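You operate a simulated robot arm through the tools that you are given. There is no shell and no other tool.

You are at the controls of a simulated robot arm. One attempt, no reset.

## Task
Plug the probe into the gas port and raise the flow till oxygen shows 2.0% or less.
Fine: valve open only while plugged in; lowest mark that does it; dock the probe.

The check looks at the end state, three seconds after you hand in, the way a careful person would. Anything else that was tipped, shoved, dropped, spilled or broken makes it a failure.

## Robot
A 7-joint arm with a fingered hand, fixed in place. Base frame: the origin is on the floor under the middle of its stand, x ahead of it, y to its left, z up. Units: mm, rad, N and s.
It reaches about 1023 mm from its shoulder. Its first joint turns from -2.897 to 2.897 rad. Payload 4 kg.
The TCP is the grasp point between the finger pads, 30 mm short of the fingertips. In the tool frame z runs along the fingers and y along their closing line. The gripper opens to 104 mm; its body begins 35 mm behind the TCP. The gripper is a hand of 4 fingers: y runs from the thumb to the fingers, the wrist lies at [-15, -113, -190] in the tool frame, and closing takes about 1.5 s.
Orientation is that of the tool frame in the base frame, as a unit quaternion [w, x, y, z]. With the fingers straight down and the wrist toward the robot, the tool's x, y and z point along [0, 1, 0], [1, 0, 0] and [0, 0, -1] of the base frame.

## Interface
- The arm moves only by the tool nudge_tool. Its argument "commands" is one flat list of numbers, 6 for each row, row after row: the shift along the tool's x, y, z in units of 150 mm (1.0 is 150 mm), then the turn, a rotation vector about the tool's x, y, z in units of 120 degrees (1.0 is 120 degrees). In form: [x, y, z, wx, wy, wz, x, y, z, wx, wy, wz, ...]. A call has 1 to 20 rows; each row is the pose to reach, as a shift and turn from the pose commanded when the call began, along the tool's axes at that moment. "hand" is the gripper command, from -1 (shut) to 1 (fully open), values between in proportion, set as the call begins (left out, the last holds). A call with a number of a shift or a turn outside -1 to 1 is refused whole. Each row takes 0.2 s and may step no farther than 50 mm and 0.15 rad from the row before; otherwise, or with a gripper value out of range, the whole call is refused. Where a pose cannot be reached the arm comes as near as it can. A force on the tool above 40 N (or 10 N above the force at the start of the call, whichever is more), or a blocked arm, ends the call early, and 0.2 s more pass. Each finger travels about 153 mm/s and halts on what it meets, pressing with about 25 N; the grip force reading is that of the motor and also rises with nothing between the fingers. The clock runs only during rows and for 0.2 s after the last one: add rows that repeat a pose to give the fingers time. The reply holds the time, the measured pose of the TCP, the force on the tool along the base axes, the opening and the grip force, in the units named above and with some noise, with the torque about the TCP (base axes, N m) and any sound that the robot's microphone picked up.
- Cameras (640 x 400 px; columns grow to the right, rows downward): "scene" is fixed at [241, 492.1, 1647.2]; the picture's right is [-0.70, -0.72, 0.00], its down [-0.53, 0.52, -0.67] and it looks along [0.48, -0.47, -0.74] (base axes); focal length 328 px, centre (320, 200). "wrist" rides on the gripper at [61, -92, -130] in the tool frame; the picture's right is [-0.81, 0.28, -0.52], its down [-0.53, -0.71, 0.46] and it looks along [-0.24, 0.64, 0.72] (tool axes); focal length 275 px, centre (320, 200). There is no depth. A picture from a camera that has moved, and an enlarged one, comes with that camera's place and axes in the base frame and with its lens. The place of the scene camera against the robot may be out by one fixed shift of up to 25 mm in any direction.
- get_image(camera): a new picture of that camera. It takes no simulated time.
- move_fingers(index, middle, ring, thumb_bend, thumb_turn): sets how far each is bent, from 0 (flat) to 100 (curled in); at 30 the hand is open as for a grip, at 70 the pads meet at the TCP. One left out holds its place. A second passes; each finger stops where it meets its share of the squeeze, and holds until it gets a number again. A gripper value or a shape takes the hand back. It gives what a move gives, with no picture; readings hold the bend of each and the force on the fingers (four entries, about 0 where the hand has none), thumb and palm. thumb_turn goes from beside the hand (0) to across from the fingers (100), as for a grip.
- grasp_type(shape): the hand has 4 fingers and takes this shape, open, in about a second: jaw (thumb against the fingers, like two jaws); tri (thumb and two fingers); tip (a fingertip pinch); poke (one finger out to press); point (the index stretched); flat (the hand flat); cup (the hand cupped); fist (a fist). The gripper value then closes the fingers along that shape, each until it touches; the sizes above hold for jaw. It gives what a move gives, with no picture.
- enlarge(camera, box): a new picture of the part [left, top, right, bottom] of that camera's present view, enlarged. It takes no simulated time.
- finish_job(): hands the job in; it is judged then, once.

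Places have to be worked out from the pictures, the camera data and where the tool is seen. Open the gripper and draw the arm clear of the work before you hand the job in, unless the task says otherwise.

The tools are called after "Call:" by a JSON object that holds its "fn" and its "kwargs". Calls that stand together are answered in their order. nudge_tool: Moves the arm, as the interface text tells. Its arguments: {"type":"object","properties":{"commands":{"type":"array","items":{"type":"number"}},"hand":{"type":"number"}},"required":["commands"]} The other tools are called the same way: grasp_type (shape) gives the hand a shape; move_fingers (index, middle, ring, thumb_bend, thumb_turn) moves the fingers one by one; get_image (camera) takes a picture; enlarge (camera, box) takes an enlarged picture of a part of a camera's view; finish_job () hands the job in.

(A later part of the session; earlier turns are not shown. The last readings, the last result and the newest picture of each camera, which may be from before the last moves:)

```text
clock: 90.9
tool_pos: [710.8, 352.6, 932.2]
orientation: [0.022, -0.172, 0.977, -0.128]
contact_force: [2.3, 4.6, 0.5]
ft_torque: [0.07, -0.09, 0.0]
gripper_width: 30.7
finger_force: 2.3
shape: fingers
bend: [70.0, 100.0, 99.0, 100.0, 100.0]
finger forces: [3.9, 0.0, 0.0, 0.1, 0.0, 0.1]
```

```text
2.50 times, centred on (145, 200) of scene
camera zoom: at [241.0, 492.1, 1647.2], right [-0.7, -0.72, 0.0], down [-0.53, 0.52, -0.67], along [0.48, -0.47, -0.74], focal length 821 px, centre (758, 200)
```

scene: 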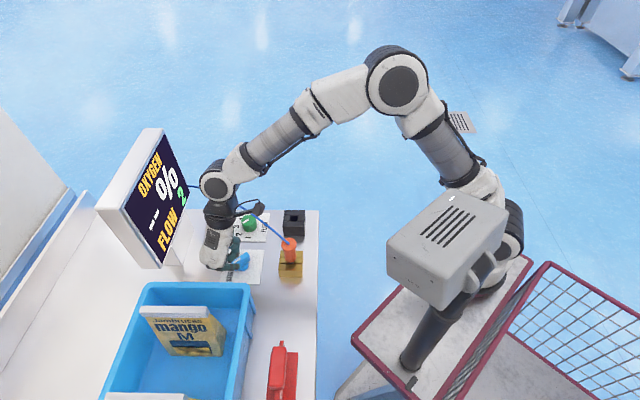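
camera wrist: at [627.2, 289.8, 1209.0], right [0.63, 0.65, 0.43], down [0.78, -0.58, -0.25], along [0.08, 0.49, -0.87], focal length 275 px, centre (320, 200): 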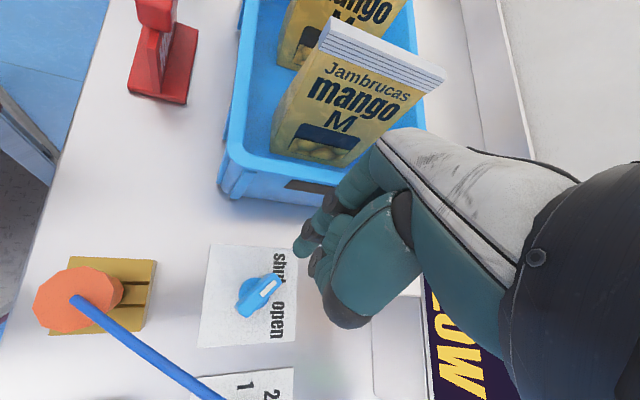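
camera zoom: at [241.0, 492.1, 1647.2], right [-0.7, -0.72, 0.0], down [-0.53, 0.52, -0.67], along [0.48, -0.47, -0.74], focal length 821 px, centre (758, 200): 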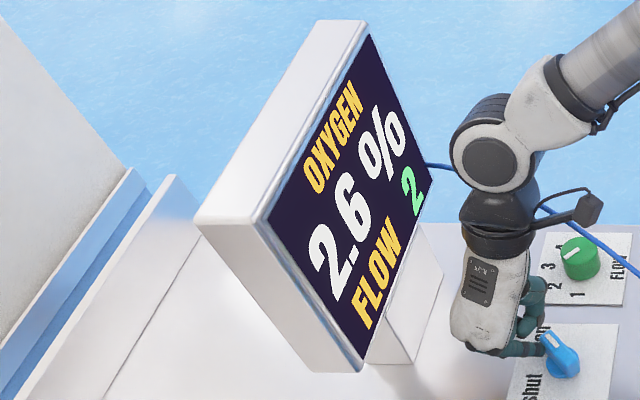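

Steady at 2.6 %, so flow 2 is not enough. I back the finger off the bar, then rise straight up.

Call:
{"fn": "nudge_tool", "kwargs": {"commands": [-0.0114, 0.03, -0.008, 0, 0, 0, -0.0228, 0.0605, -0.0161, 0, 0, 0, -0.023, 0.009, -0.209, 0, 0, 0, -0.0233, -0.0425, -0.402, 0, 0, 0, -0.0235, -0.094, -0.595, 0, 0, 0, -0.0235, -0.1455, -0.7876, 0, 0, 0, -0.0235, -0.1455, -0.7876, 0, 0, 0]}}

Call:
{"fn": "get_image", "kwargs": {"camera": "scene"}}

Call:
{"fn": "enlarge", "kwargs": {"camera": "scene", "box": [205, 195, 325, 290]}}

Call:
{"fn": "get_image", "kwargs": {"camera": "wrist"}}

```text
clock: 92.5
tool_pos: [711.0, 360.2, 1053.0]
orientation: [0.023, -0.171, 0.977, -0.129]
contact_force: [-0.2, -0.1, -0.6]
ft_torque: [-0.03, 0.0, -0.01]
gripper_width: 29.7
finger_force: 0.0
shape: fingers
bend: [70.0, 100.0, 99.0, 100.0, 100.0]
finger forces: [0.0, 0.0, 0.0, 0.1, 0.1, 0.0]
```

```text
taken
```

scene: 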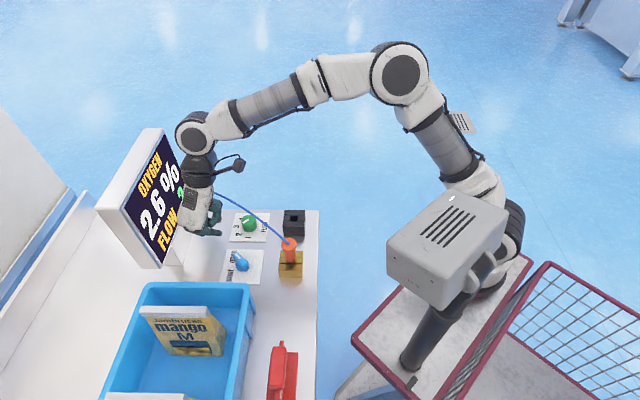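

```text
4.21 times, centred on (265, 242) of scene
camera zoom: at [241.0, 492.1, 1647.2], right [-0.7, -0.72, 0.0], down [-0.53, 0.52, -0.67], along [0.48, -0.47, -0.74], focal length 1383 px, centre (552, 21)
```

zoom: 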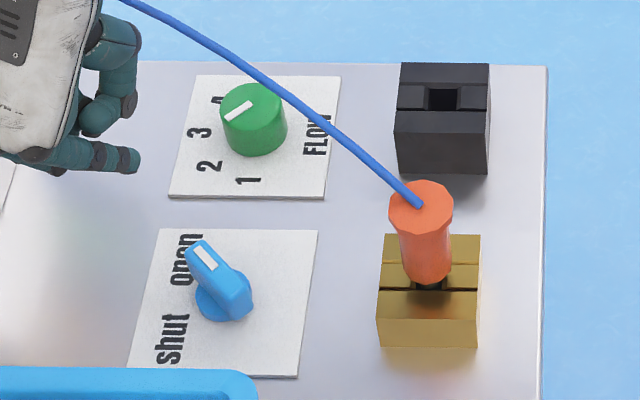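

```text
taken
camera wrist: at [673.4, 288.5, 1201.4], right [0.63, 0.65, 0.43], down [0.78, -0.58, -0.26], along [0.08, 0.49, -0.87], focal length 275 px, centre (320, 200)
```

wrist: 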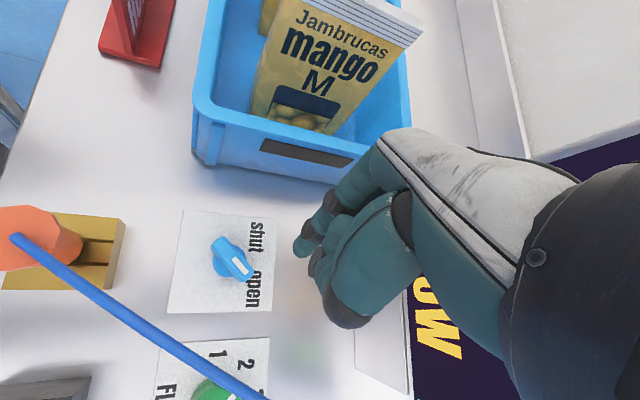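

The valve stays open by itself and the reading holds at 2.6 %. Next the dial at about (783, 242), diameter ~47 mm. I rise 100 mm, level the hand, and switch to jaw.

Call:
{"fn": "nudge_tool", "kwargs": {"commands": [-0.0001, -0.043, -0.161, -0.031, 0, 0, -0.0003, -0.086, -0.3215, -0.0625, 0, 0, -0.0004, -0.129, -0.482, -0.094, 0, 0, -0.0006, -0.1719, -0.643, -0.125, 0, 0, -0.0006, -0.1719, -0.643, -0.125, 0, 0]}}

Call:
{"fn": "grasp_type", "kwargs": {"shape": "jaw"}}

Call:
{"fn": "get_image", "kwargs": {"camera": "scene"}}

```text
clock: 93.7
tool_pos: [710.8, 362.7, 1151.5]
orientation: [0.0, -0.173, 0.985, 0.0]
contact_force: [-0.2, -0.3, 1.0]
ft_torque: [0.03, 0.02, -0.01]
gripper_width: 30.0
finger_force: 0.0
shape: fingers
bend: [70.0, 100.0, 99.0, 100.0, 100.0]
finger forces: [0.1, 0.0, 0.1, 0.0, 0.0, 0.0]
```

```text
clock: 94.6
tool_pos: [710.9, 361.9, 1151.9]
orientation: [0.001, -0.173, 0.985, 0.0]
contact_force: [0.0, -0.6, 0.5]
ft_torque: [-0.03, -0.02, 0.02]
gripper_width: 103.8
finger_force: 0.1
shape: jaw
bend: [30.0, 30.0, 30.0, 30.0, 98.0]
finger forces: [0.0, 0.0, 0.1, 0.0, 0.0, 0.0]
```

```text
taken
```

scene: 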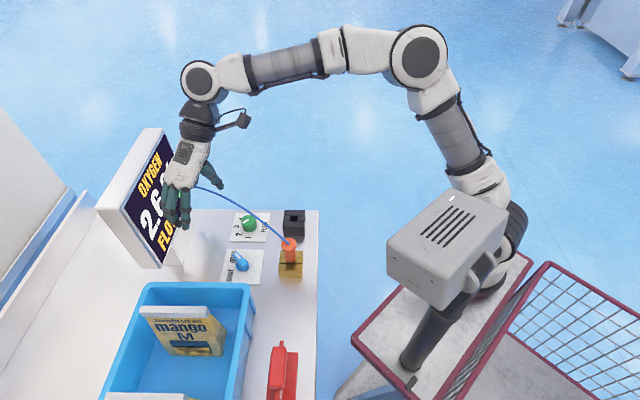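

Now I carry the open hand across (well above the cable) to a spot 35 mm on the near side of the dial.

Call:
{"fn": "nudge_tool", "kwargs": {"commands": [-0.02, -0.144, 0, 0, 0, 0, -0.041, -0.2875, 0, 0, 0, 0, -0.062, -0.431, 0, 0, 0, 0, -0.082, -0.575, 0, 0, 0, 0, -0.103, -0.72, 0, 0, 0, 0, -0.123, -0.86, 0, 0, 0, 0, -0.144, -0.98, 0, 0, 0, 0, -0.144, -0.98, 0, 0, 0, 0], "hand": 0.5}}

Call:
{"fn": "nudge_tool", "kwargs": {"commands": [-0.01, -0.085, 0, 0, 0, 0, -0.021, -0.169, 0, 0, 0, 0, -0.021, -0.169, 0, 0, 0, 0]}}

Call:
{"fn": "get_image", "kwargs": {"camera": "wrist"}}

Call:
{"fn": "get_image", "kwargs": {"camera": "scene"}}

Call:
{"fn": "enlarge", "kwargs": {"camera": "wrist", "box": [160, 200, 340, 360]}}

```text
clock: 96.4
tool_pos: [782.5, 231.0, 1151.6]
orientation: [0.001, -0.172, 0.985, 0.0]
contact_force: [-0.3, 1.1, 0.0]
ft_torque: [-0.02, 0.02, -0.05]
gripper_width: 78.5
finger_force: 0.2
shape: jaw
bend: [27.0, 35.0, 33.0, 54.0, 99.0]
finger forces: [0.0, 0.0, 0.0, 0.0, 0.0, 0.0]
```

```text
clock: 97.2
tool_pos: [793.7, 208.3, 1151.0]
orientation: [0.0, -0.173, 0.985, -0.001]
contact_force: [0.0, -0.2, -0.2]
ft_torque: [-0.03, -0.05, -0.01]
gripper_width: 78.1
finger_force: 0.0
shape: jaw
bend: [27.0, 35.0, 33.0, 54.0, 99.0]
finger forces: [0.0, 0.1, 0.1, 0.0, 0.0, 0.0]
```

```text
taken
camera wrist: at [768.9, 101.4, 1280.8], right [0.67, 0.53, 0.52], down [0.74, -0.49, -0.46], along [0.01, 0.69, -0.72], focal length 275 px, centre (320, 200)
```

wrist: 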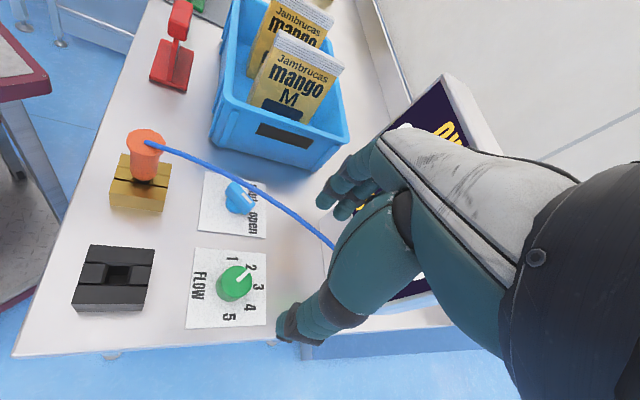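

```text
taken
```

scene: 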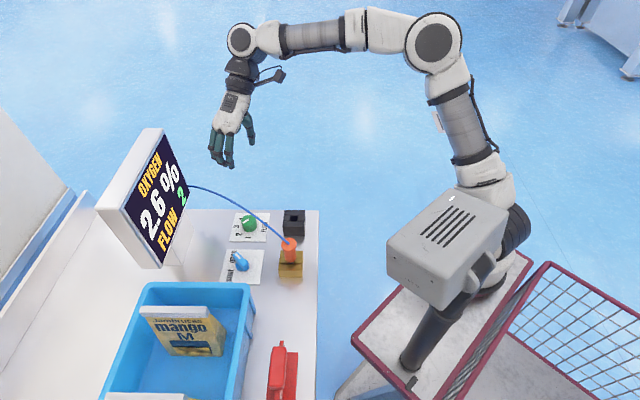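

```text
2.50 times, centred on (250, 280) of wrist
camera zoom: at [768.9, 101.4, 1280.8], right [0.67, 0.53, 0.52], down [0.74, -0.49, -0.46], along [0.01, 0.69, -0.72], focal length 688 px, centre (495, 0)
```

zoom: 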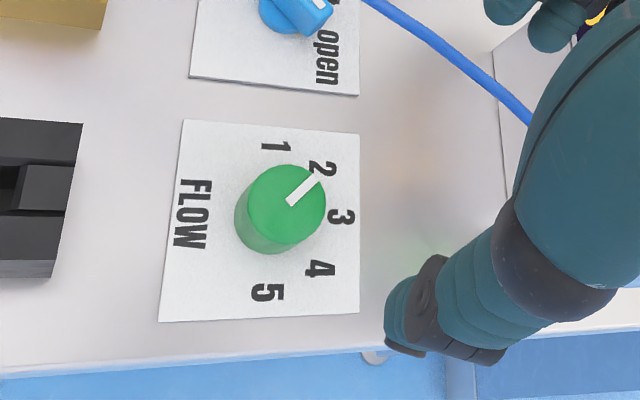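

The dial clearly points at 2, with 3 the next mark clockwise; its axis is about (778.5, 241). I descend on the near side of the cable, first 150 mm.

Call:
{"fn": "nudge_tool", "kwargs": {"commands": [0.033, 0.005, 0.2, 0, 0, 0, 0.033, 0.005, 0.4, 0, 0, 0, 0.033, 0.005, 0.6, 0, 0, 0, 0.033, 0.005, 0.8, 0, 0, 0, 0.033, 0.005, 1.0, 0, 0, 0, 0.033, 0.005, 1.0, 0, 0, 0]}}

Call:
{"fn": "get_image", "kwargs": {"camera": "wrist"}}

Call:
{"fn": "enlarge", "kwargs": {"camera": "scene", "box": [195, 140, 315, 260]}}

Call:
{"fn": "enlarge", "kwargs": {"camera": "wrist", "box": [190, 180, 380, 360]}}

```text
clock: 98.6
tool_pos: [786.6, 208.8, 1001.7]
orientation: [0.0, -0.173, 0.985, 0.0]
contact_force: [0.2, 0.1, -0.8]
ft_torque: [-0.01, -0.01, 0.02]
gripper_width: 78.4
finger_force: 0.0
shape: jaw
bend: [27.0, 35.0, 33.0, 54.0, 99.0]
finger forces: [0.0, 0.1, 0.0, 0.0, 0.1, 0.0]
```

```text
taken
camera wrist: at [761.2, 101.5, 1130.9], right [0.67, 0.53, 0.52], down [0.74, -0.49, -0.46], along [0.01, 0.69, -0.72], focal length 275 px, centre (320, 200)
```

wrist: 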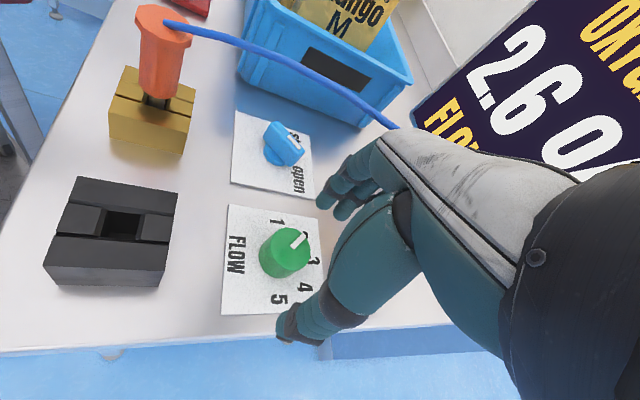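

```text
3.33 times, centred on (255, 200) of scene
camera zoom: at [241.0, 492.1, 1647.2], right [-0.7, -0.72, 0.0], down [-0.53, 0.52, -0.67], along [0.48, -0.47, -0.74], focal length 1095 px, centre (537, 200)
```

zoom: 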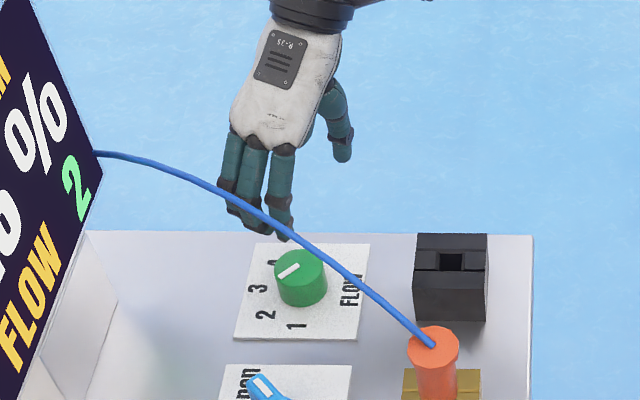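

```text
2.22 times, centred on (285, 270) of wrist
camera zoom: at [761.2, 101.5, 1130.9], right [0.67, 0.53, 0.52], down [0.74, -0.49, -0.46], along [0.01, 0.69, -0.72], focal length 612 px, centre (398, 44)
```

zoom: 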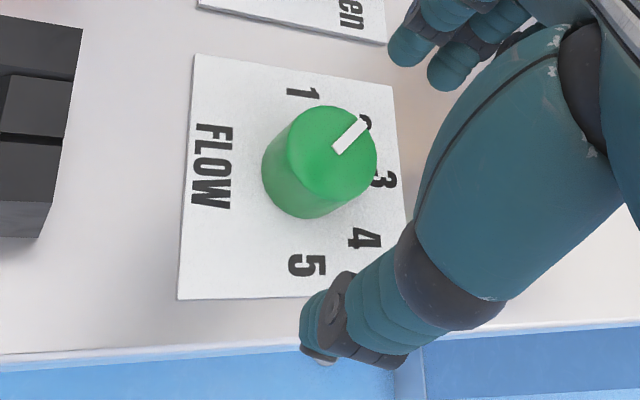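

From two heights the dial axis is (777.5, 238.6) with its top at z=915. I lower 50 mm more beside it, then slide in under the cable with fingertips just above the dial.

Call:
{"fn": "nudge_tool", "kwargs": {"commands": [0.0075, -0.02, 0.11, 0, 0, 0, 0.0075, -0.02, 0.22, 0, 0, 0, 0.0075, -0.02, 0.32, 0, 0, 0, 0.0075, -0.02, 0.32, 0, 0, 0]}}

Call:
{"fn": "nudge_tool", "kwargs": {"commands": [0, 0.06, 0, 0, 0, 0, 0, 0.12, 0, 0, 0, 0, 0, 0.18, 0, 0, 0, 0, 0, 0.2333, 0, 0, 0, 0, 0, 0.2333, 0, 0, 0, 0]}}

Call:
{"fn": "enlarge", "kwargs": {"camera": "scene", "box": [195, 160, 315, 260]}}

Call:
{"fn": "enlarge", "kwargs": {"camera": "wrist", "box": [200, 170, 390, 360]}}

```text
clock: 99.6
tool_pos: [786.0, 203.5, 953.8]
orientation: [0.0, -0.173, 0.985, 0.0]
contact_force: [-0.1, -0.1, -0.5]
ft_torque: [0.01, -0.02, 0.02]
gripper_width: 78.1
finger_force: 0.0
shape: jaw
bend: [27.0, 35.0, 33.0, 54.0, 99.0]
finger forces: [0.1, 0.0, 0.0, 0.1, 0.1, 0.1]
```

```text
clock: 100.8
tool_pos: [775.3, 236.9, 953.8]
orientation: [0.0, -0.172, 0.985, 0.0]
contact_force: [-0.1, 0.8, 0.7]
ft_torque: [0.02, -0.03, 0.02]
gripper_width: 78.3
finger_force: 0.0
shape: jaw
bend: [27.0, 35.0, 33.0, 54.0, 99.0]
finger forces: [0.1, 0.1, 0.0, 0.1, 0.1, 0.0]
```

```text
4.00 times, centred on (255, 210) of scene
camera zoom: at [241.0, 492.1, 1647.2], right [-0.7, -0.72, 0.0], down [-0.53, 0.52, -0.67], along [0.48, -0.47, -0.74], focal length 1314 px, centre (580, 160)
```

zoom: 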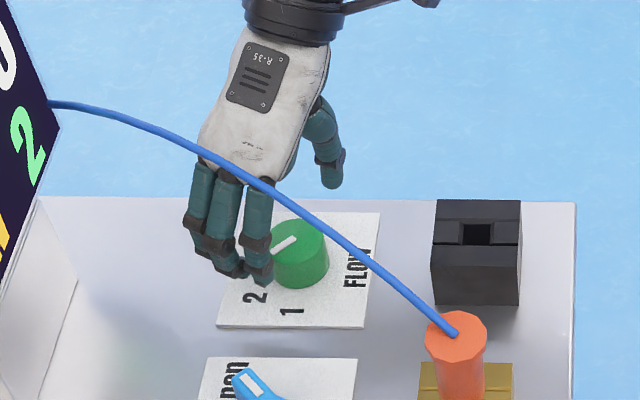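

```text
2.11 times, centred on (295, 265) of wrist
camera zoom: at [750.5, 130.7, 1083.6], right [0.67, 0.53, 0.52], down [0.74, -0.49, -0.46], along [0.01, 0.69, -0.72], focal length 580 px, centre (373, 63)
```

zoom: 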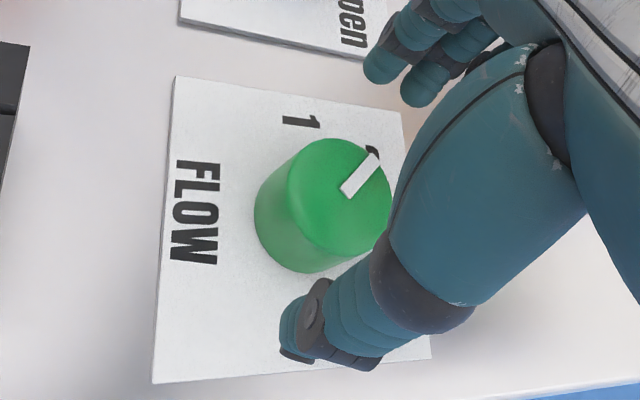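

Aligned: the dial's axis lies within ~2 mm of the hand's axis. I lower 30 mm so the fingers straddle the dial, then close onto it.

Call:
{"fn": "nudge_tool", "kwargs": {"commands": [0, 0, 0.0667, 0, 0, 0, 0, 0, 0.1333, 0, 0, 0, 0, 0, 0.2, 0, 0, 0, 0, 0, 0.2, 0, 0, 0]}}

Call:
{"fn": "nudge_tool", "kwargs": {"commands": [0, 0, 0, 0, 0, 0, 0, 0, 0, 0, 0, 0, 0, 0, 0, 0, 0, 0], "hand": 0.05}}

Call:
{"fn": "enlarge", "kwargs": {"camera": "wrist", "box": [200, 170, 390, 360]}}

Call:
{"fn": "enlarge", "kwargs": {"camera": "scene", "box": [195, 160, 315, 260]}}

```text
clock: 101.8
tool_pos: [774.7, 237.6, 924.2]
orientation: [0.0, -0.173, 0.985, 0.0]
contact_force: [-0.1, 0.5, 0.1]
ft_torque: [0.01, 0.03, 0.04]
gripper_width: 78.3
finger_force: 0.1
shape: jaw
bend: [27.0, 35.0, 33.0, 54.0, 99.0]
finger forces: [0.1, 0.0, 0.0, 0.1, 0.0, 0.0]
```

```text
clock: 102.6
tool_pos: [774.7, 237.7, 923.3]
orientation: [-0.001, -0.172, 0.985, 0.001]
contact_force: [0.1, -0.6, 0.2]
ft_torque: [0.0, 0.03, 0.02]
gripper_width: 54.9
finger_force: 0.0
shape: jaw
bend: [74.0, 43.0, 40.0, 68.0, 100.0]
finger forces: [0.0, 0.1, 0.1, 0.0, 0.0, 0.1]
```

```text
2.11 times, centred on (295, 265) of wrist
camera zoom: at [750.2, 130.5, 1052.9], right [0.67, 0.53, 0.52], down [0.74, -0.49, -0.46], along [0.01, 0.69, -0.72], focal length 580 px, centre (373, 63)
```

zoom: 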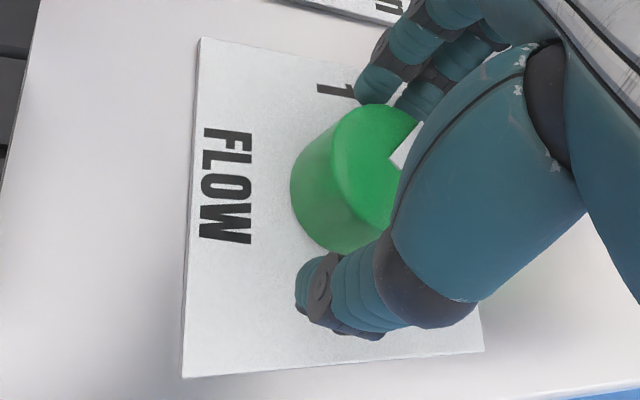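

```text
4.00 times, centred on (255, 210) of scene
camera zoom: at [241.0, 492.1, 1647.2], right [-0.7, -0.72, 0.0], down [-0.53, 0.52, -0.67], along [0.48, -0.47, -0.74], focal length 1314 px, centre (580, 160)
```

zoom: 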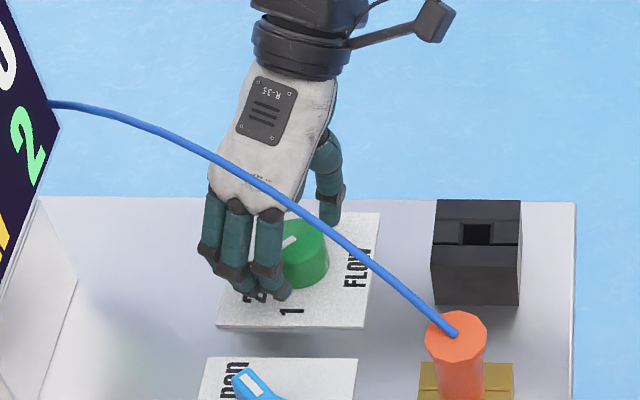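

The dial sits slightly toward −x of the hand, so I trim 3 mm and then close to grip it.

Call:
{"fn": "nudge_tool", "kwargs": {"commands": [-0.02, 0.01, 0, 0, 0, 0, -0.02, 0.01, 0, 0, 0, 0]}}

Call:
{"fn": "nudge_tool", "kwargs": {"commands": [0, 0, 0, 0, 0, 0, 0, 0, 0, 0, 0, 0, 0, 0, 0, 0, 0, 0, 0, 0, 0, 0, 0, 0], "hand": -0.3}}

Call:
{"fn": "enlarge", "kwargs": {"camera": "wrist", "box": [200, 170, 390, 360]}}

Call:
{"fn": "enlarge", "kwargs": {"camera": "scene", "box": [195, 160, 315, 260]}}

```text
clock: 103.2
tool_pos: [778.3, 239.7, 923.5]
orientation: [0.0, -0.172, 0.985, 0.0]
contact_force: [-1.5, 0.5, 0.6]
ft_torque: [-0.03, 0.02, 0.0]
gripper_width: 55.0
finger_force: 0.1
shape: jaw
bend: [74.0, 43.0, 40.0, 68.0, 100.0]
finger forces: [0.1, 0.0, 0.0, 0.1, 0.0, 0.1]
```

```text
clock: 104.2
tool_pos: [778.4, 240.5, 923.3]
orientation: [0.0, -0.172, 0.985, 0.0]
contact_force: [0.1, 1.0, 0.3]
ft_torque: [0.03, -0.04, 0.0]
gripper_width: 37.6
finger_force: 0.1
shape: jaw
bend: [74.0, 51.0, 48.0, 73.0, 100.0]
finger forces: [0.9, 0.1, 0.1, 0.1, 0.4, 0.0]
```

```text
2.11 times, centred on (295, 265) of wrist
camera zoom: at [753.0, 133.0, 1053.0], right [0.67, 0.53, 0.52], down [0.74, -0.49, -0.46], along [0.01, 0.69, -0.72], focal length 580 px, centre (373, 63)
```

zoom: 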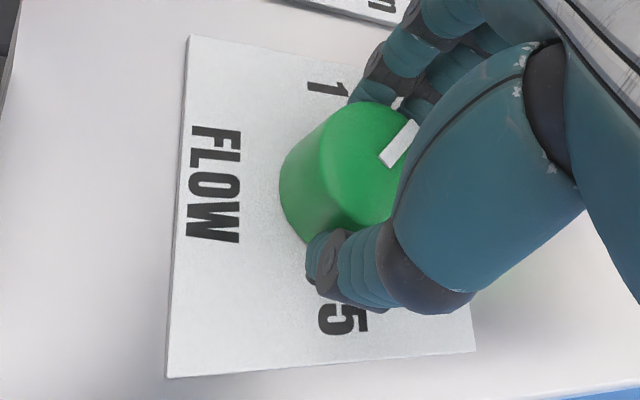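

```text
4.00 times, centred on (255, 210) of scene
camera zoom: at [241.0, 492.1, 1647.2], right [-0.7, -0.72, 0.0], down [-0.53, 0.52, -0.67], along [0.48, -0.47, -0.74], focal length 1314 px, centre (580, 160)
```

zoom: 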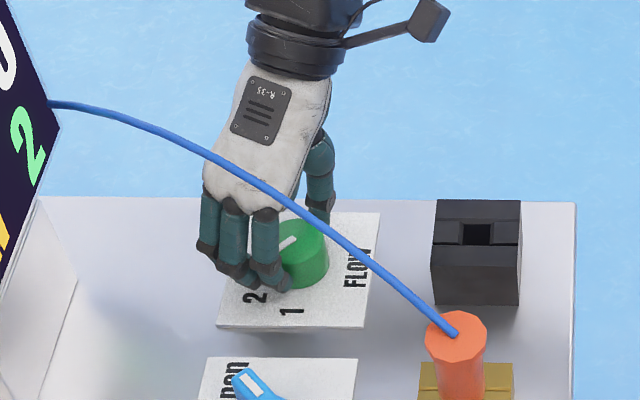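

Contact starts at 37 mm width, centred on the dial (its top is about 36 mm across). I firm up the grip.

Call:
{"fn": "nudge_tool", "kwargs": {"commands": [0, 0, 0, 0, 0, 0, 0, 0, 0, 0, 0, 0, 0, 0, 0, 0, 0, 0, 0, 0, 0, 0, 0, 0], "hand": -0.6}}

Call:
{"fn": "enlarge", "kwargs": {"camera": "wrist", "box": [200, 170, 390, 360]}}

Call:
{"fn": "enlarge", "kwargs": {"camera": "scene", "box": [90, 120, 320, 290]}}

```text
clock: 105.2
tool_pos: [778.3, 238.9, 923.6]
orientation: [0.0, -0.173, 0.985, -0.001]
contact_force: [2.3, -2.0, -1.4]
ft_torque: [-0.04, -0.02, 0.0]
gripper_width: 34.6
finger_force: 25.2
shape: jaw
bend: [74.0, 53.0, 56.0, 74.0, 100.0]
finger forces: [12.8, 6.7, 0.0, 0.1, 22.7, 0.0]
```

```text
2.11 times, centred on (295, 265) of wrist
camera zoom: at [753.2, 132.7, 1052.9], right [0.67, 0.53, 0.52], down [0.74, -0.49, -0.46], along [0.01, 0.69, -0.72], focal length 580 px, centre (373, 63)
```

zoom: 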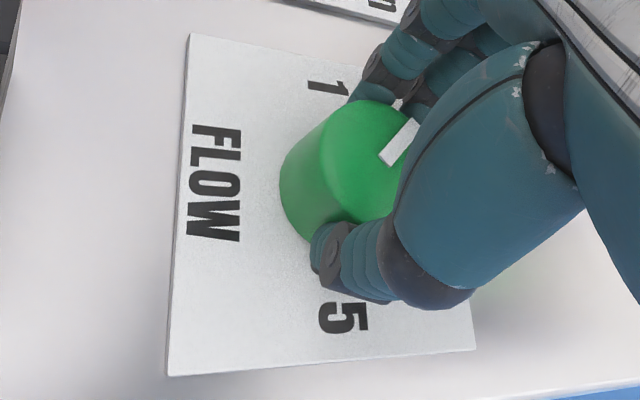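

```text
2.35 times, centred on (205, 205) of scene
camera zoom: at [241.0, 492.1, 1647.2], right [-0.7, -0.72, 0.0], down [-0.53, 0.52, -0.67], along [0.48, -0.47, -0.74], focal length 773 px, centre (591, 188)
```

zoom: 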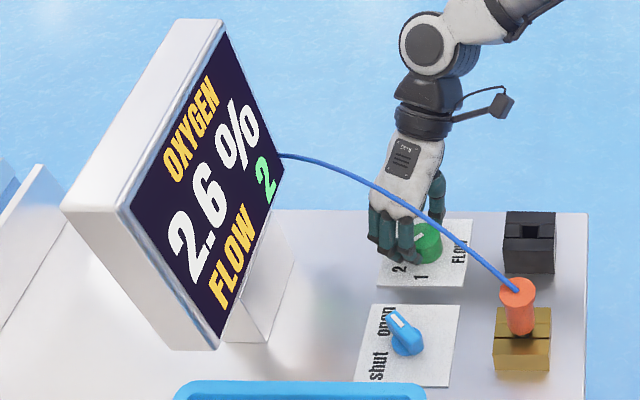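

Solid grip on the dial. I turn the hand 45° clockwise to move it from 2 to 3, in small steps.

Call:
{"fn": "nudge_tool", "kwargs": {"commands": [0, 0, 0, 0, 0, 0.047, 0, 0, 0, 0, 0, 0.094, 0, 0, 0, 0, 0, 0.141, 0, 0, 0, 0, 0, 0.188, 0, 0, 0, 0, 0, 0.235, 0, 0, 0, 0, 0, 0.282, 0, 0, 0, 0, 0, 0.329, 0, 0, 0, 0, 0, 0.375, 0, 0, 0, 0, 0, 0.375]}}

Call:
{"fn": "enlarge", "kwargs": {"camera": "wrist", "box": [200, 170, 390, 360]}}

Call:
{"fn": "enlarge", "kwargs": {"camera": "scene", "box": [90, 120, 320, 290]}}

```text
clock: 107.2
tool_pos: [778.3, 239.7, 923.0]
orientation: [0.001, 0.217, 0.976, 0.0]
contact_force: [-6.2, -5.8, 3.6]
ft_torque: [-0.12, 0.12, -0.02]
gripper_width: 34.2
finger_force: 24.7
shape: jaw
bend: [74.0, 53.0, 56.0, 74.0, 100.0]
finger forces: [12.9, 5.9, 0.0, 0.0, 25.6, 0.1]
```

```text
2.11 times, centred on (295, 265) of wrist
camera zoom: at [685.4, 182.7, 1052.6], right [0.85, -0.1, 0.52], down [0.18, -0.87, -0.46], along [0.49, 0.48, -0.72], focal length 580 px, centre (373, 63)
```

zoom: 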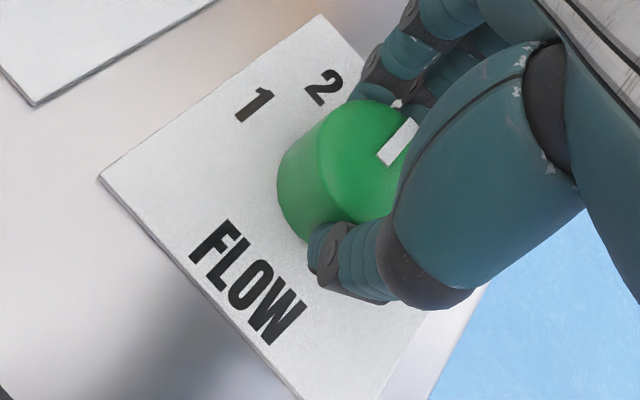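

```text
2.35 times, centred on (205, 205) of scene
camera zoom: at [241.0, 492.1, 1647.2], right [-0.7, -0.72, 0.0], down [-0.53, 0.52, -0.67], along [0.48, -0.47, -0.74], focal length 773 px, centre (591, 188)
```

zoom: 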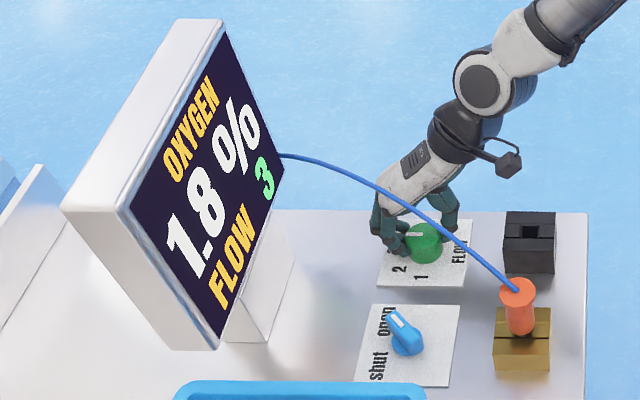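

FLOW 3 gives OXYGEN 1.8 %, and 2 gave 2.6 %, so mark 3 is the lowest that works. I open the hand gently and check that the dial stays.

Call:
{"fn": "nudge_tool", "kwargs": {"commands": [0, 0, 0, 0, 0, 0, 0, 0, 0, 0, 0, 0, 0, 0, 0, 0, 0, 0], "hand": 0.0}}

Call:
{"fn": "nudge_tool", "kwargs": {"commands": [0, 0, 0, 0, 0, 0, 0, 0, -0.0667, 0, 0, 0, 0, 0, -0.1333, 0, 0, 0, 0, 0, -0.2133, 0, 0, 0, 0, 0, -0.2133, 0, 0, 0], "hand": 0.5}}

Call:
{"fn": "enlarge", "kwargs": {"camera": "scene", "box": [90, 120, 320, 290]}}

Call:
{"fn": "enlarge", "kwargs": {"camera": "wrist", "box": [200, 170, 390, 360]}}

```text
clock: 108.0
tool_pos: [779.0, 239.7, 923.5]
orientation: [0.0, 0.217, 0.976, 0.0]
contact_force: [-0.8, -0.4, 0.3]
ft_torque: [-0.03, -0.01, -0.01]
gripper_width: 51.6
finger_force: 0.1
shape: jaw
bend: [74.0, 45.0, 41.0, 70.0, 100.0]
finger forces: [0.0, 0.0, 0.0, 0.0, 0.0, 0.0]
```

```text
clock: 109.2
tool_pos: [778.8, 239.7, 955.8]
orientation: [0.0, 0.216, 0.976, 0.0]
contact_force: [-1.1, -0.4, 0.8]
ft_torque: [0.0, 0.02, -0.01]
gripper_width: 77.7
finger_force: 0.1
shape: jaw
bend: [27.0, 36.0, 33.0, 54.0, 99.0]
finger forces: [0.0, 0.1, 0.0, 0.0, 0.0, 0.0]
```

```text
2.35 times, centred on (205, 205) of scene
camera zoom: at [241.0, 492.1, 1647.2], right [-0.7, -0.72, 0.0], down [-0.53, 0.52, -0.67], along [0.48, -0.47, -0.74], focal length 773 px, centre (591, 188)
```

zoom: 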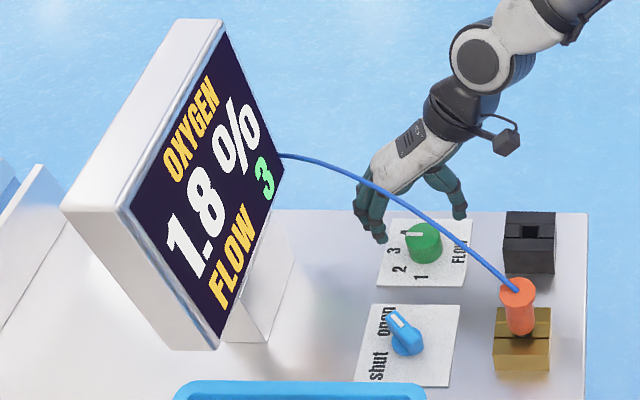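

```text
2.11 times, centred on (295, 265) of wrist
camera zoom: at [685.6, 181.9, 1085.1], right [0.85, -0.09, 0.52], down [0.18, -0.87, -0.46], along [0.49, 0.48, -0.72], focal length 580 px, centre (373, 63)
```

zoom: 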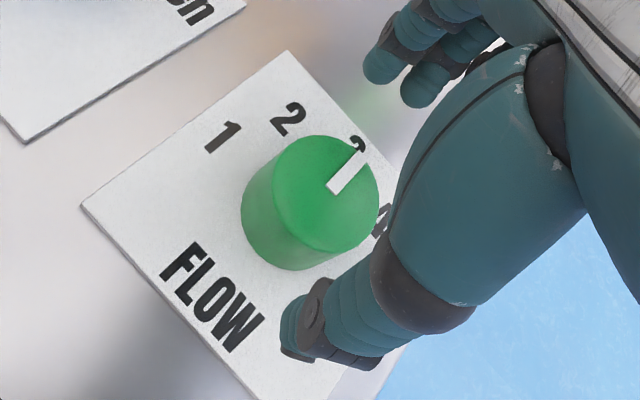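

The dial stays on 3 and the reading holds at 1.8 %. I slide out from under the cable, then rise.

Call:
{"fn": "nudge_tool", "kwargs": {"commands": [-0.055, -0.055, 0, 0, 0, 0, -0.11, -0.11, 0, 0, 0, 0, -0.165, -0.165, 0, 0, 0, 0, -0.165, -0.165, -0.2, 0, 0, 0, -0.165, -0.165, -0.4, 0, 0, 0, -0.165, -0.165, -0.6, 0, 0, 0, -0.165, -0.165, -0.8, 0, 0, 0, -0.165, -0.165, -1.0, 0, 0, 0, -0.165, -0.165, -1.0, 0, 0, 0]}}

Call:
{"fn": "nudge_tool", "kwargs": {"commands": [0, 0, -0.1, 0, 0, -0.0625, 0, 0, -0.2, 0, 0, -0.125, 0, 0, -0.3, 0, 0, -0.1875, 0, 0, -0.3, 0, 0, -0.25, 0, 0, -0.3, 0, 0, -0.3125, 0, 0, -0.3, 0, 0, -0.375, 0, 0, -0.3, 0, 0, -0.375]}}

Call:
{"fn": "get_image", "kwargs": {"camera": "scene"}}

```text
clock: 111.2
tool_pos: [790.0, 206.3, 1105.2]
orientation: [0.0, 0.216, 0.976, 0.0]
contact_force: [-0.1, 0.5, -0.3]
ft_torque: [0.0, 0.0, 0.01]
gripper_width: 78.1
finger_force: 0.1
shape: jaw
bend: [27.0, 36.0, 33.0, 54.0, 99.0]
finger forces: [0.1, 0.0, 0.0, 0.0, 0.0, 0.0]
```

```text
clock: 112.8
tool_pos: [790.6, 206.4, 1150.3]
orientation: [0.0, -0.174, 0.985, 0.0]
contact_force: [-0.5, -0.3, -0.5]
ft_torque: [0.01, 0.0, 0.01]
gripper_width: 77.6
finger_force: 0.0
shape: jaw
bend: [27.0, 36.0, 33.0, 54.0, 99.0]
finger forces: [0.0, 0.0, 0.0, 0.0, 0.1, 0.0]
```

```text
taken
```

scene: 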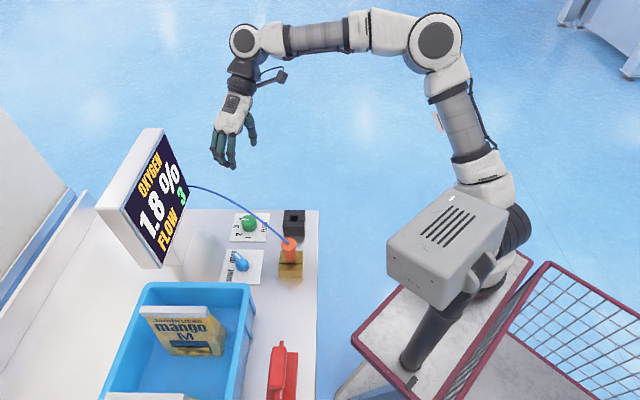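

Posture is fine. I take the poke shape with the middle finger curled again, and travel back above the valve.

Call:
{"fn": "grasp_type", "kwargs": {"shape": "poke"}}

Call:
{"fn": "move_fingers", "kwargs": {"middle": 100}}

Call:
{"fn": "nudge_tool", "kwargs": {"commands": [0.037, 0.126, 0, 0, 0, 0, 0.074, 0.252, 0, 0, 0, 0, 0.111, 0.379, 0, 0, 0, 0, 0.148, 0.505, 0, 0, 0, 0, 0.185, 0.631, 0, 0, 0, 0, 0.222, 0.757, 0, 0, 0, 0, 0.258, 0.883, 0, 0, 0, 0, 0.258, 0.883, 0, 0, 0, 0]}}

Call:
{"fn": "nudge_tool", "kwargs": {"commands": [0.037, 0.126, 0.14, 0.031, 0, 0, 0.074, 0.252, 0.28, 0.0625, 0, 0, 0.111, 0.379, 0.42, 0.094, 0, 0, 0.111, 0.379, 0.56, 0.125, 0, 0, 0.111, 0.379, 0.56, 0.125, 0, 0]}}

Call:
{"fn": "get_image", "kwargs": {"camera": "scene"}}

Call:
{"fn": "enlarge", "kwargs": {"camera": "wrist", "box": [190, 190, 370, 350]}}

```text
clock: 113.7
tool_pos: [790.3, 206.7, 1149.5]
orientation: [0.0, -0.173, 0.985, 0.0]
contact_force: [-0.1, 0.4, 1.2]
ft_torque: [-0.01, -0.01, -0.03]
gripper_width: 0.0
finger_force: 0.1
shape: poke
bend: [70.0, 70.0, 99.0, 100.0, 100.0]
finger forces: [0.1, 0.1, 0.1, 0.0, 0.1, 0.1]
```

```text
clock: 114.7
tool_pos: [789.5, 206.1, 1149.9]
orientation: [0.0, -0.173, 0.985, 0.0]
contact_force: [-0.4, -0.2, -0.7]
ft_torque: [0.04, -0.02, -0.01]
gripper_width: 29.6
finger_force: 0.2
shape: fingers
bend: [70.0, 100.0, 99.0, 100.0, 100.0]
finger forces: [0.1, 0.1, 0.1, 0.0, 0.1, 0.0]
```

```text
clock: 116.5
tool_pos: [709.6, 317.9, 1147.7]
orientation: [0.0, -0.172, 0.985, 0.0]
contact_force: [-0.9, -0.3, -0.8]
ft_torque: [0.01, 0.01, 0.0]
gripper_width: 29.7
finger_force: 0.0
shape: fingers
bend: [70.0, 100.0, 99.0, 100.0, 100.0]
finger forces: [0.0, 0.0, 0.0, 0.0, 0.0, 0.1]
```

```text
clock: 117.7
tool_pos: [674.1, 367.1, 1064.3]
orientation: [0.023, -0.172, 0.976, -0.129]
contact_force: [-1.0, 0.0, 0.3]
ft_torque: [0.01, -0.02, -0.04]
gripper_width: 30.0
finger_force: 0.1
shape: fingers
bend: [70.0, 100.0, 99.0, 100.0, 100.0]
finger forces: [0.1, 0.0, 0.0, 0.1, 0.0, 0.0]
```

```text
taken
```

scene: 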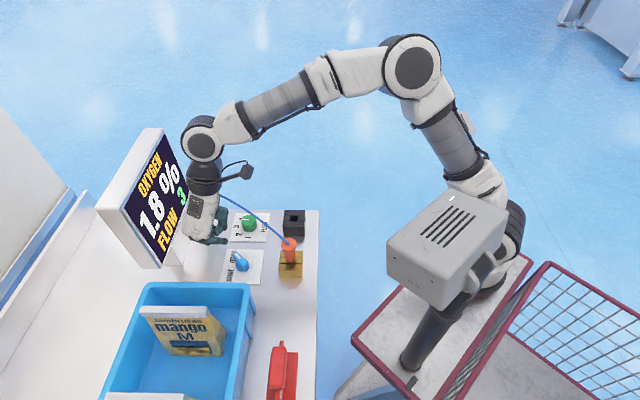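

```text
2.50 times, centred on (280, 270) of wrist
camera zoom: at [636.2, 294.7, 1213.0], right [0.63, 0.65, 0.43], down [0.78, -0.58, -0.25], along [0.08, 0.49, -0.87], focal length 688 px, centre (420, 25)
```

zoom: 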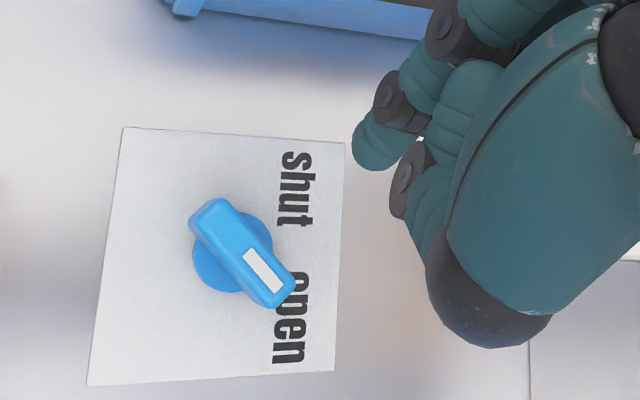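

The bar points to "open" (0°), centre ≈ (686.5, 332.5). To close it I will push its tail end from the +y side; I descend with the fingertip to z≈900 beside the tail.

Call:
{"fn": "nudge_tool", "kwargs": {"commands": [0.003, 0.0542, 0.2128, 0, 0, 0, 0.006, 0.1084, 0.4257, 0, 0, 0, 0.009, 0.1625, 0.6385, 0, 0, 0, 0.012, 0.2167, 0.8513, 0, 0, 0, 0.012, 0.2167, 0.8513, 0, 0, 0]}}

Call:
{"fn": "enlarge", "kwargs": {"camera": "wrist", "box": [190, 190, 370, 350]}}

Call:
{"fn": "enlarge", "kwargs": {"camera": "scene", "box": [195, 195, 275, 290]}}

```text
clock: 118.9
tool_pos: [673.8, 366.3, 933.1]
orientation: [0.023, -0.171, 0.977, -0.129]
contact_force: [-1.1, 0.2, 0.4]
ft_torque: [-0.02, -0.01, 0.0]
gripper_width: 30.0
finger_force: 0.0
shape: fingers
bend: [70.0, 100.0, 99.0, 100.0, 100.0]
finger forces: [0.0, 0.0, 0.0, 0.0, 0.0, 0.0]
```

```text
2.50 times, centred on (280, 270) of wrist
camera zoom: at [635.5, 293.0, 1082.1], right [0.63, 0.65, 0.43], down [0.78, -0.58, -0.25], along [0.08, 0.49, -0.87], focal length 688 px, centre (420, 25)
```

zoom: 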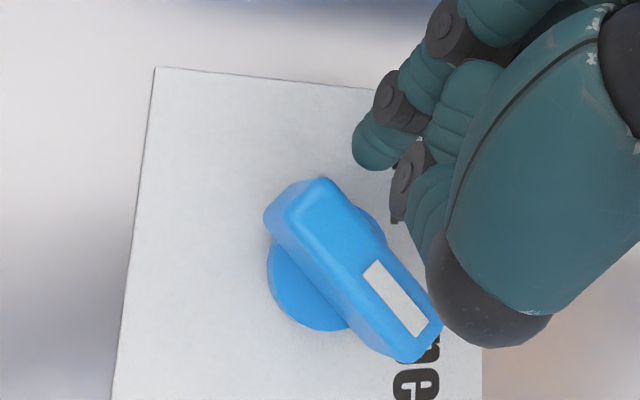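

```text
4.21 times, centred on (235, 242) of scene
camera zoom: at [241.0, 492.1, 1647.2], right [-0.7, -0.72, 0.0], down [-0.53, 0.52, -0.67], along [0.48, -0.47, -0.74], focal length 1383 px, centre (678, 21)
```

zoom: 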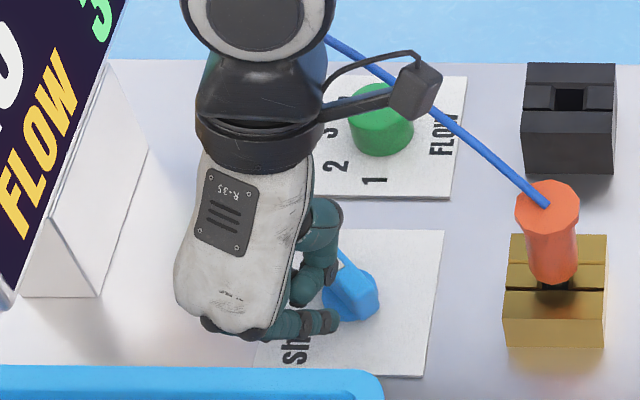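

The fingertip is beside the tail. I push the tail along its arc toward −y (counter-clockwise turn), first half.

Call:
{"fn": "nudge_tool", "kwargs": {"commands": [0.006, -0.036, 0.0095, 0, 0, 0, 0.0125, -0.071, 0.0189, 0, 0, 0, 0.032, -0.088, 0.0235, 0, 0, 0, 0.0516, -0.1053, 0.028, 0, 0, 0, 0.06, -0.1265, 0.0337, 0, 0, 0, 0.0675, -0.1476, 0.0393, 0, 0, 0, 0.0675, -0.1476, 0.0393, 0, 0, 0]}}

Call:
{"fn": "enlarge", "kwargs": {"camera": "wrist", "box": [190, 190, 370, 350]}}

Call:
{"fn": "enlarge", "kwargs": {"camera": "scene", "box": [195, 195, 275, 290]}}

```text
clock: 120.5
tool_pos: [670.3, 338.9, 935.4]
orientation: [0.023, -0.172, 0.976, -0.129]
contact_force: [-0.4, 1.5, -0.1]
ft_torque: [0.04, -0.01, -0.02]
gripper_width: 30.5
finger_force: 1.0
shape: fingers
bend: [70.0, 100.0, 99.0, 100.0, 100.0]
finger forces: [1.3, 0.0, 0.0, 0.0, 0.1, 0.0]
```

```text
2.50 times, centred on (280, 270) of wrist
camera zoom: at [633.5, 266.5, 1083.1], right [0.63, 0.65, 0.43], down [0.78, -0.58, -0.26], along [0.08, 0.49, -0.87], focal length 688 px, centre (420, 25)
```

zoom: 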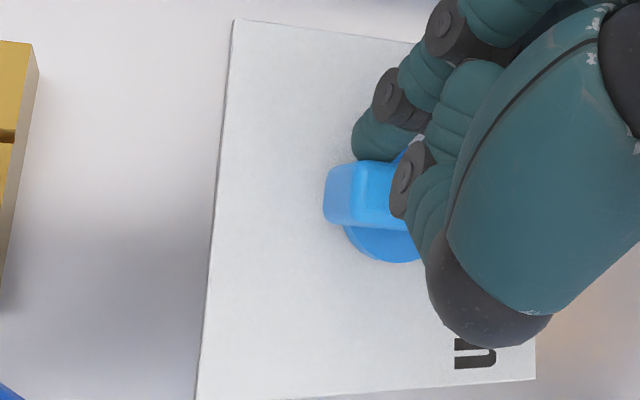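

```text
4.21 times, centred on (235, 242) of scene
camera zoom: at [241.0, 492.1, 1647.2], right [-0.7, -0.72, 0.0], down [-0.53, 0.52, -0.67], along [0.48, -0.47, -0.74], focal length 1383 px, centre (678, 21)
```

zoom: 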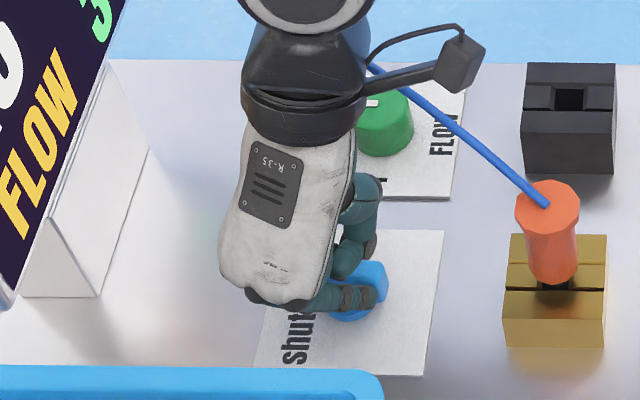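

Halfway (45°), the tail turning freely. I continue the arc to bring the pointer to "shut".

Call:
{"fn": "nudge_tool", "kwargs": {"commands": [-0.001, -0.0227, 0.006, 0, 0, 0, -0.0021, -0.0453, 0.012, 0, 0, 0, -0.012, -0.066, 0.0176, 0, 0, 0, -0.022, -0.0867, 0.0231, 0, 0, 0, -0.0313, -0.0973, 0.026, 0, 0, 0, -0.0313, -0.0973, 0.026, 0, 0, 0]}}

Call:
{"fn": "enlarge", "kwargs": {"camera": "wrist", "box": [190, 190, 370, 350]}}

Call:
{"fn": "enlarge", "kwargs": {"camera": "scene", "box": [90, 120, 320, 290]}}

```text
clock: 121.9
tool_pos: [680.6, 326.0, 934.8]
orientation: [0.022, -0.171, 0.977, -0.128]
contact_force: [-3.6, 0.8, 1.0]
ft_torque: [0.02, 0.08, 0.02]
gripper_width: 30.8
finger_force: 1.9
shape: fingers
bend: [70.0, 100.0, 99.0, 100.0, 100.0]
finger forces: [3.4, 0.1, 0.0, 0.1, 0.0, 0.1]
```

```text
2.50 times, centred on (280, 270) of wrist
camera zoom: at [643.4, 253.8, 1083.1], right [0.63, 0.65, 0.43], down [0.78, -0.58, -0.26], along [0.08, 0.49, -0.87], focal length 688 px, centre (420, 25)
```

zoom: 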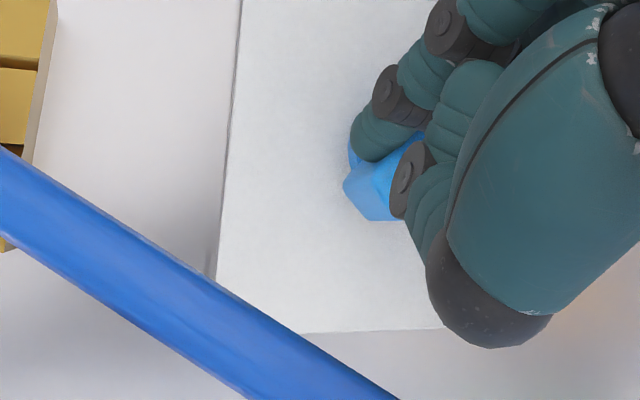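

```text
2.35 times, centred on (205, 205) of scene
camera zoom: at [241.0, 492.1, 1647.2], right [-0.7, -0.72, 0.0], down [-0.53, 0.52, -0.67], along [0.48, -0.47, -0.74], focal length 773 px, centre (591, 188)
```

zoom: 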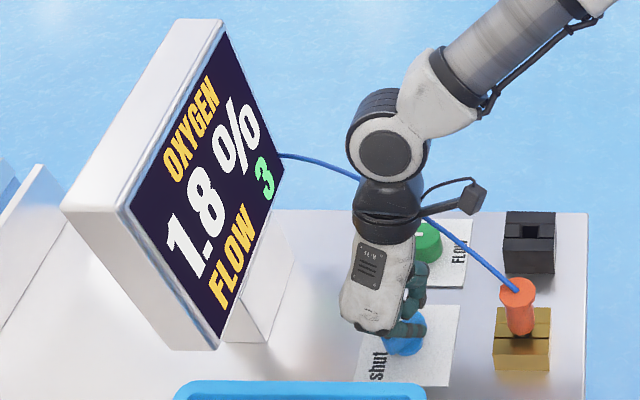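

The display still shows a reading, so the valve isn't quite shut. I push the tail a few mm further.

Call:
{"fn": "nudge_tool", "kwargs": {"commands": [-0.0113, -0.0075, 0.002, 0, 0, 0, -0.0227, -0.0149, 0.004, 0, 0, 0, -0.0227, -0.0149, 0.004, 0, 0, 0, -0.0227, -0.0149, 0.004, 0, 0, 0]}}

Call:
{"fn": "enlarge", "kwargs": {"camera": "scene", "box": [90, 120, 320, 290]}}

Call:
{"fn": "enlarge", "kwargs": {"camera": "scene", "box": [215, 235, 275, 290]}}

Call:
{"fn": "enlarge", "kwargs": {"camera": "wrist", "box": [260, 210, 360, 310]}}

```text
clock: 122.9
tool_pos: [683.8, 324.9, 935.0]
orientation: [0.022, -0.171, 0.977, -0.129]
contact_force: [-14.4, -2.6, 6.1]
ft_torque: [-0.08, 0.38, -0.03]
gripper_width: 32.3
finger_force: 7.1
shape: fingers
bend: [70.0, 100.0, 99.0, 100.0, 100.0]
finger forces: [14.2, 0.0, 0.0, 0.0, 0.0, 0.1]
```

```text
2.35 times, centred on (205, 205) of scene
camera zoom: at [241.0, 492.1, 1647.2], right [-0.7, -0.72, 0.0], down [-0.53, 0.52, -0.67], along [0.48, -0.47, -0.74], focal length 773 px, centre (591, 188)
```

zoom: 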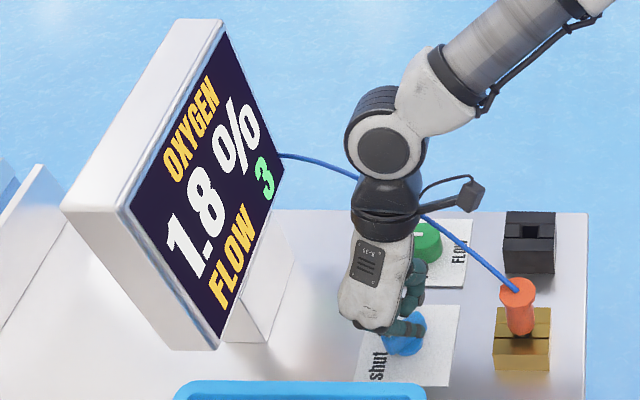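

```text
7.27 times, centred on (245, 262) of scene
camera zoom: at [241.0, 492.1, 1647.2], right [-0.7, -0.72, 0.0], down [-0.53, 0.52, -0.67], along [0.48, -0.47, -0.74], focal length 2388 px, centre (866, -254)
```

zoom: 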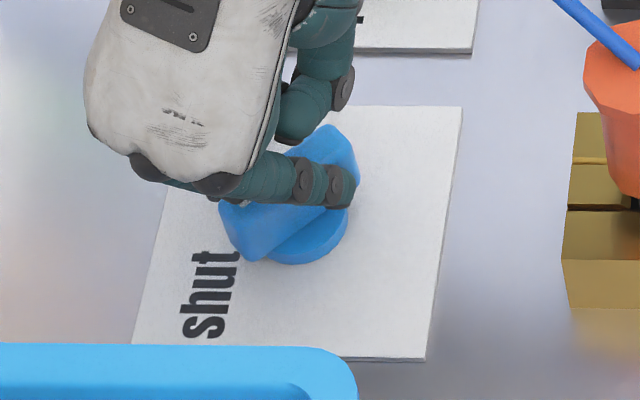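

```text
4.00 times, centred on (310, 260) of wrist
camera zoom: at [646.8, 253.1, 1083.4], right [0.63, 0.65, 0.43], down [0.78, -0.58, -0.26], along [0.08, 0.49, -0.87], focal length 1101 px, centre (360, -40)
```

zoom: 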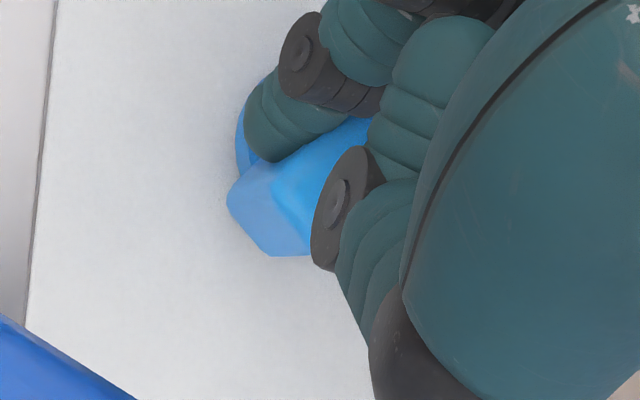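

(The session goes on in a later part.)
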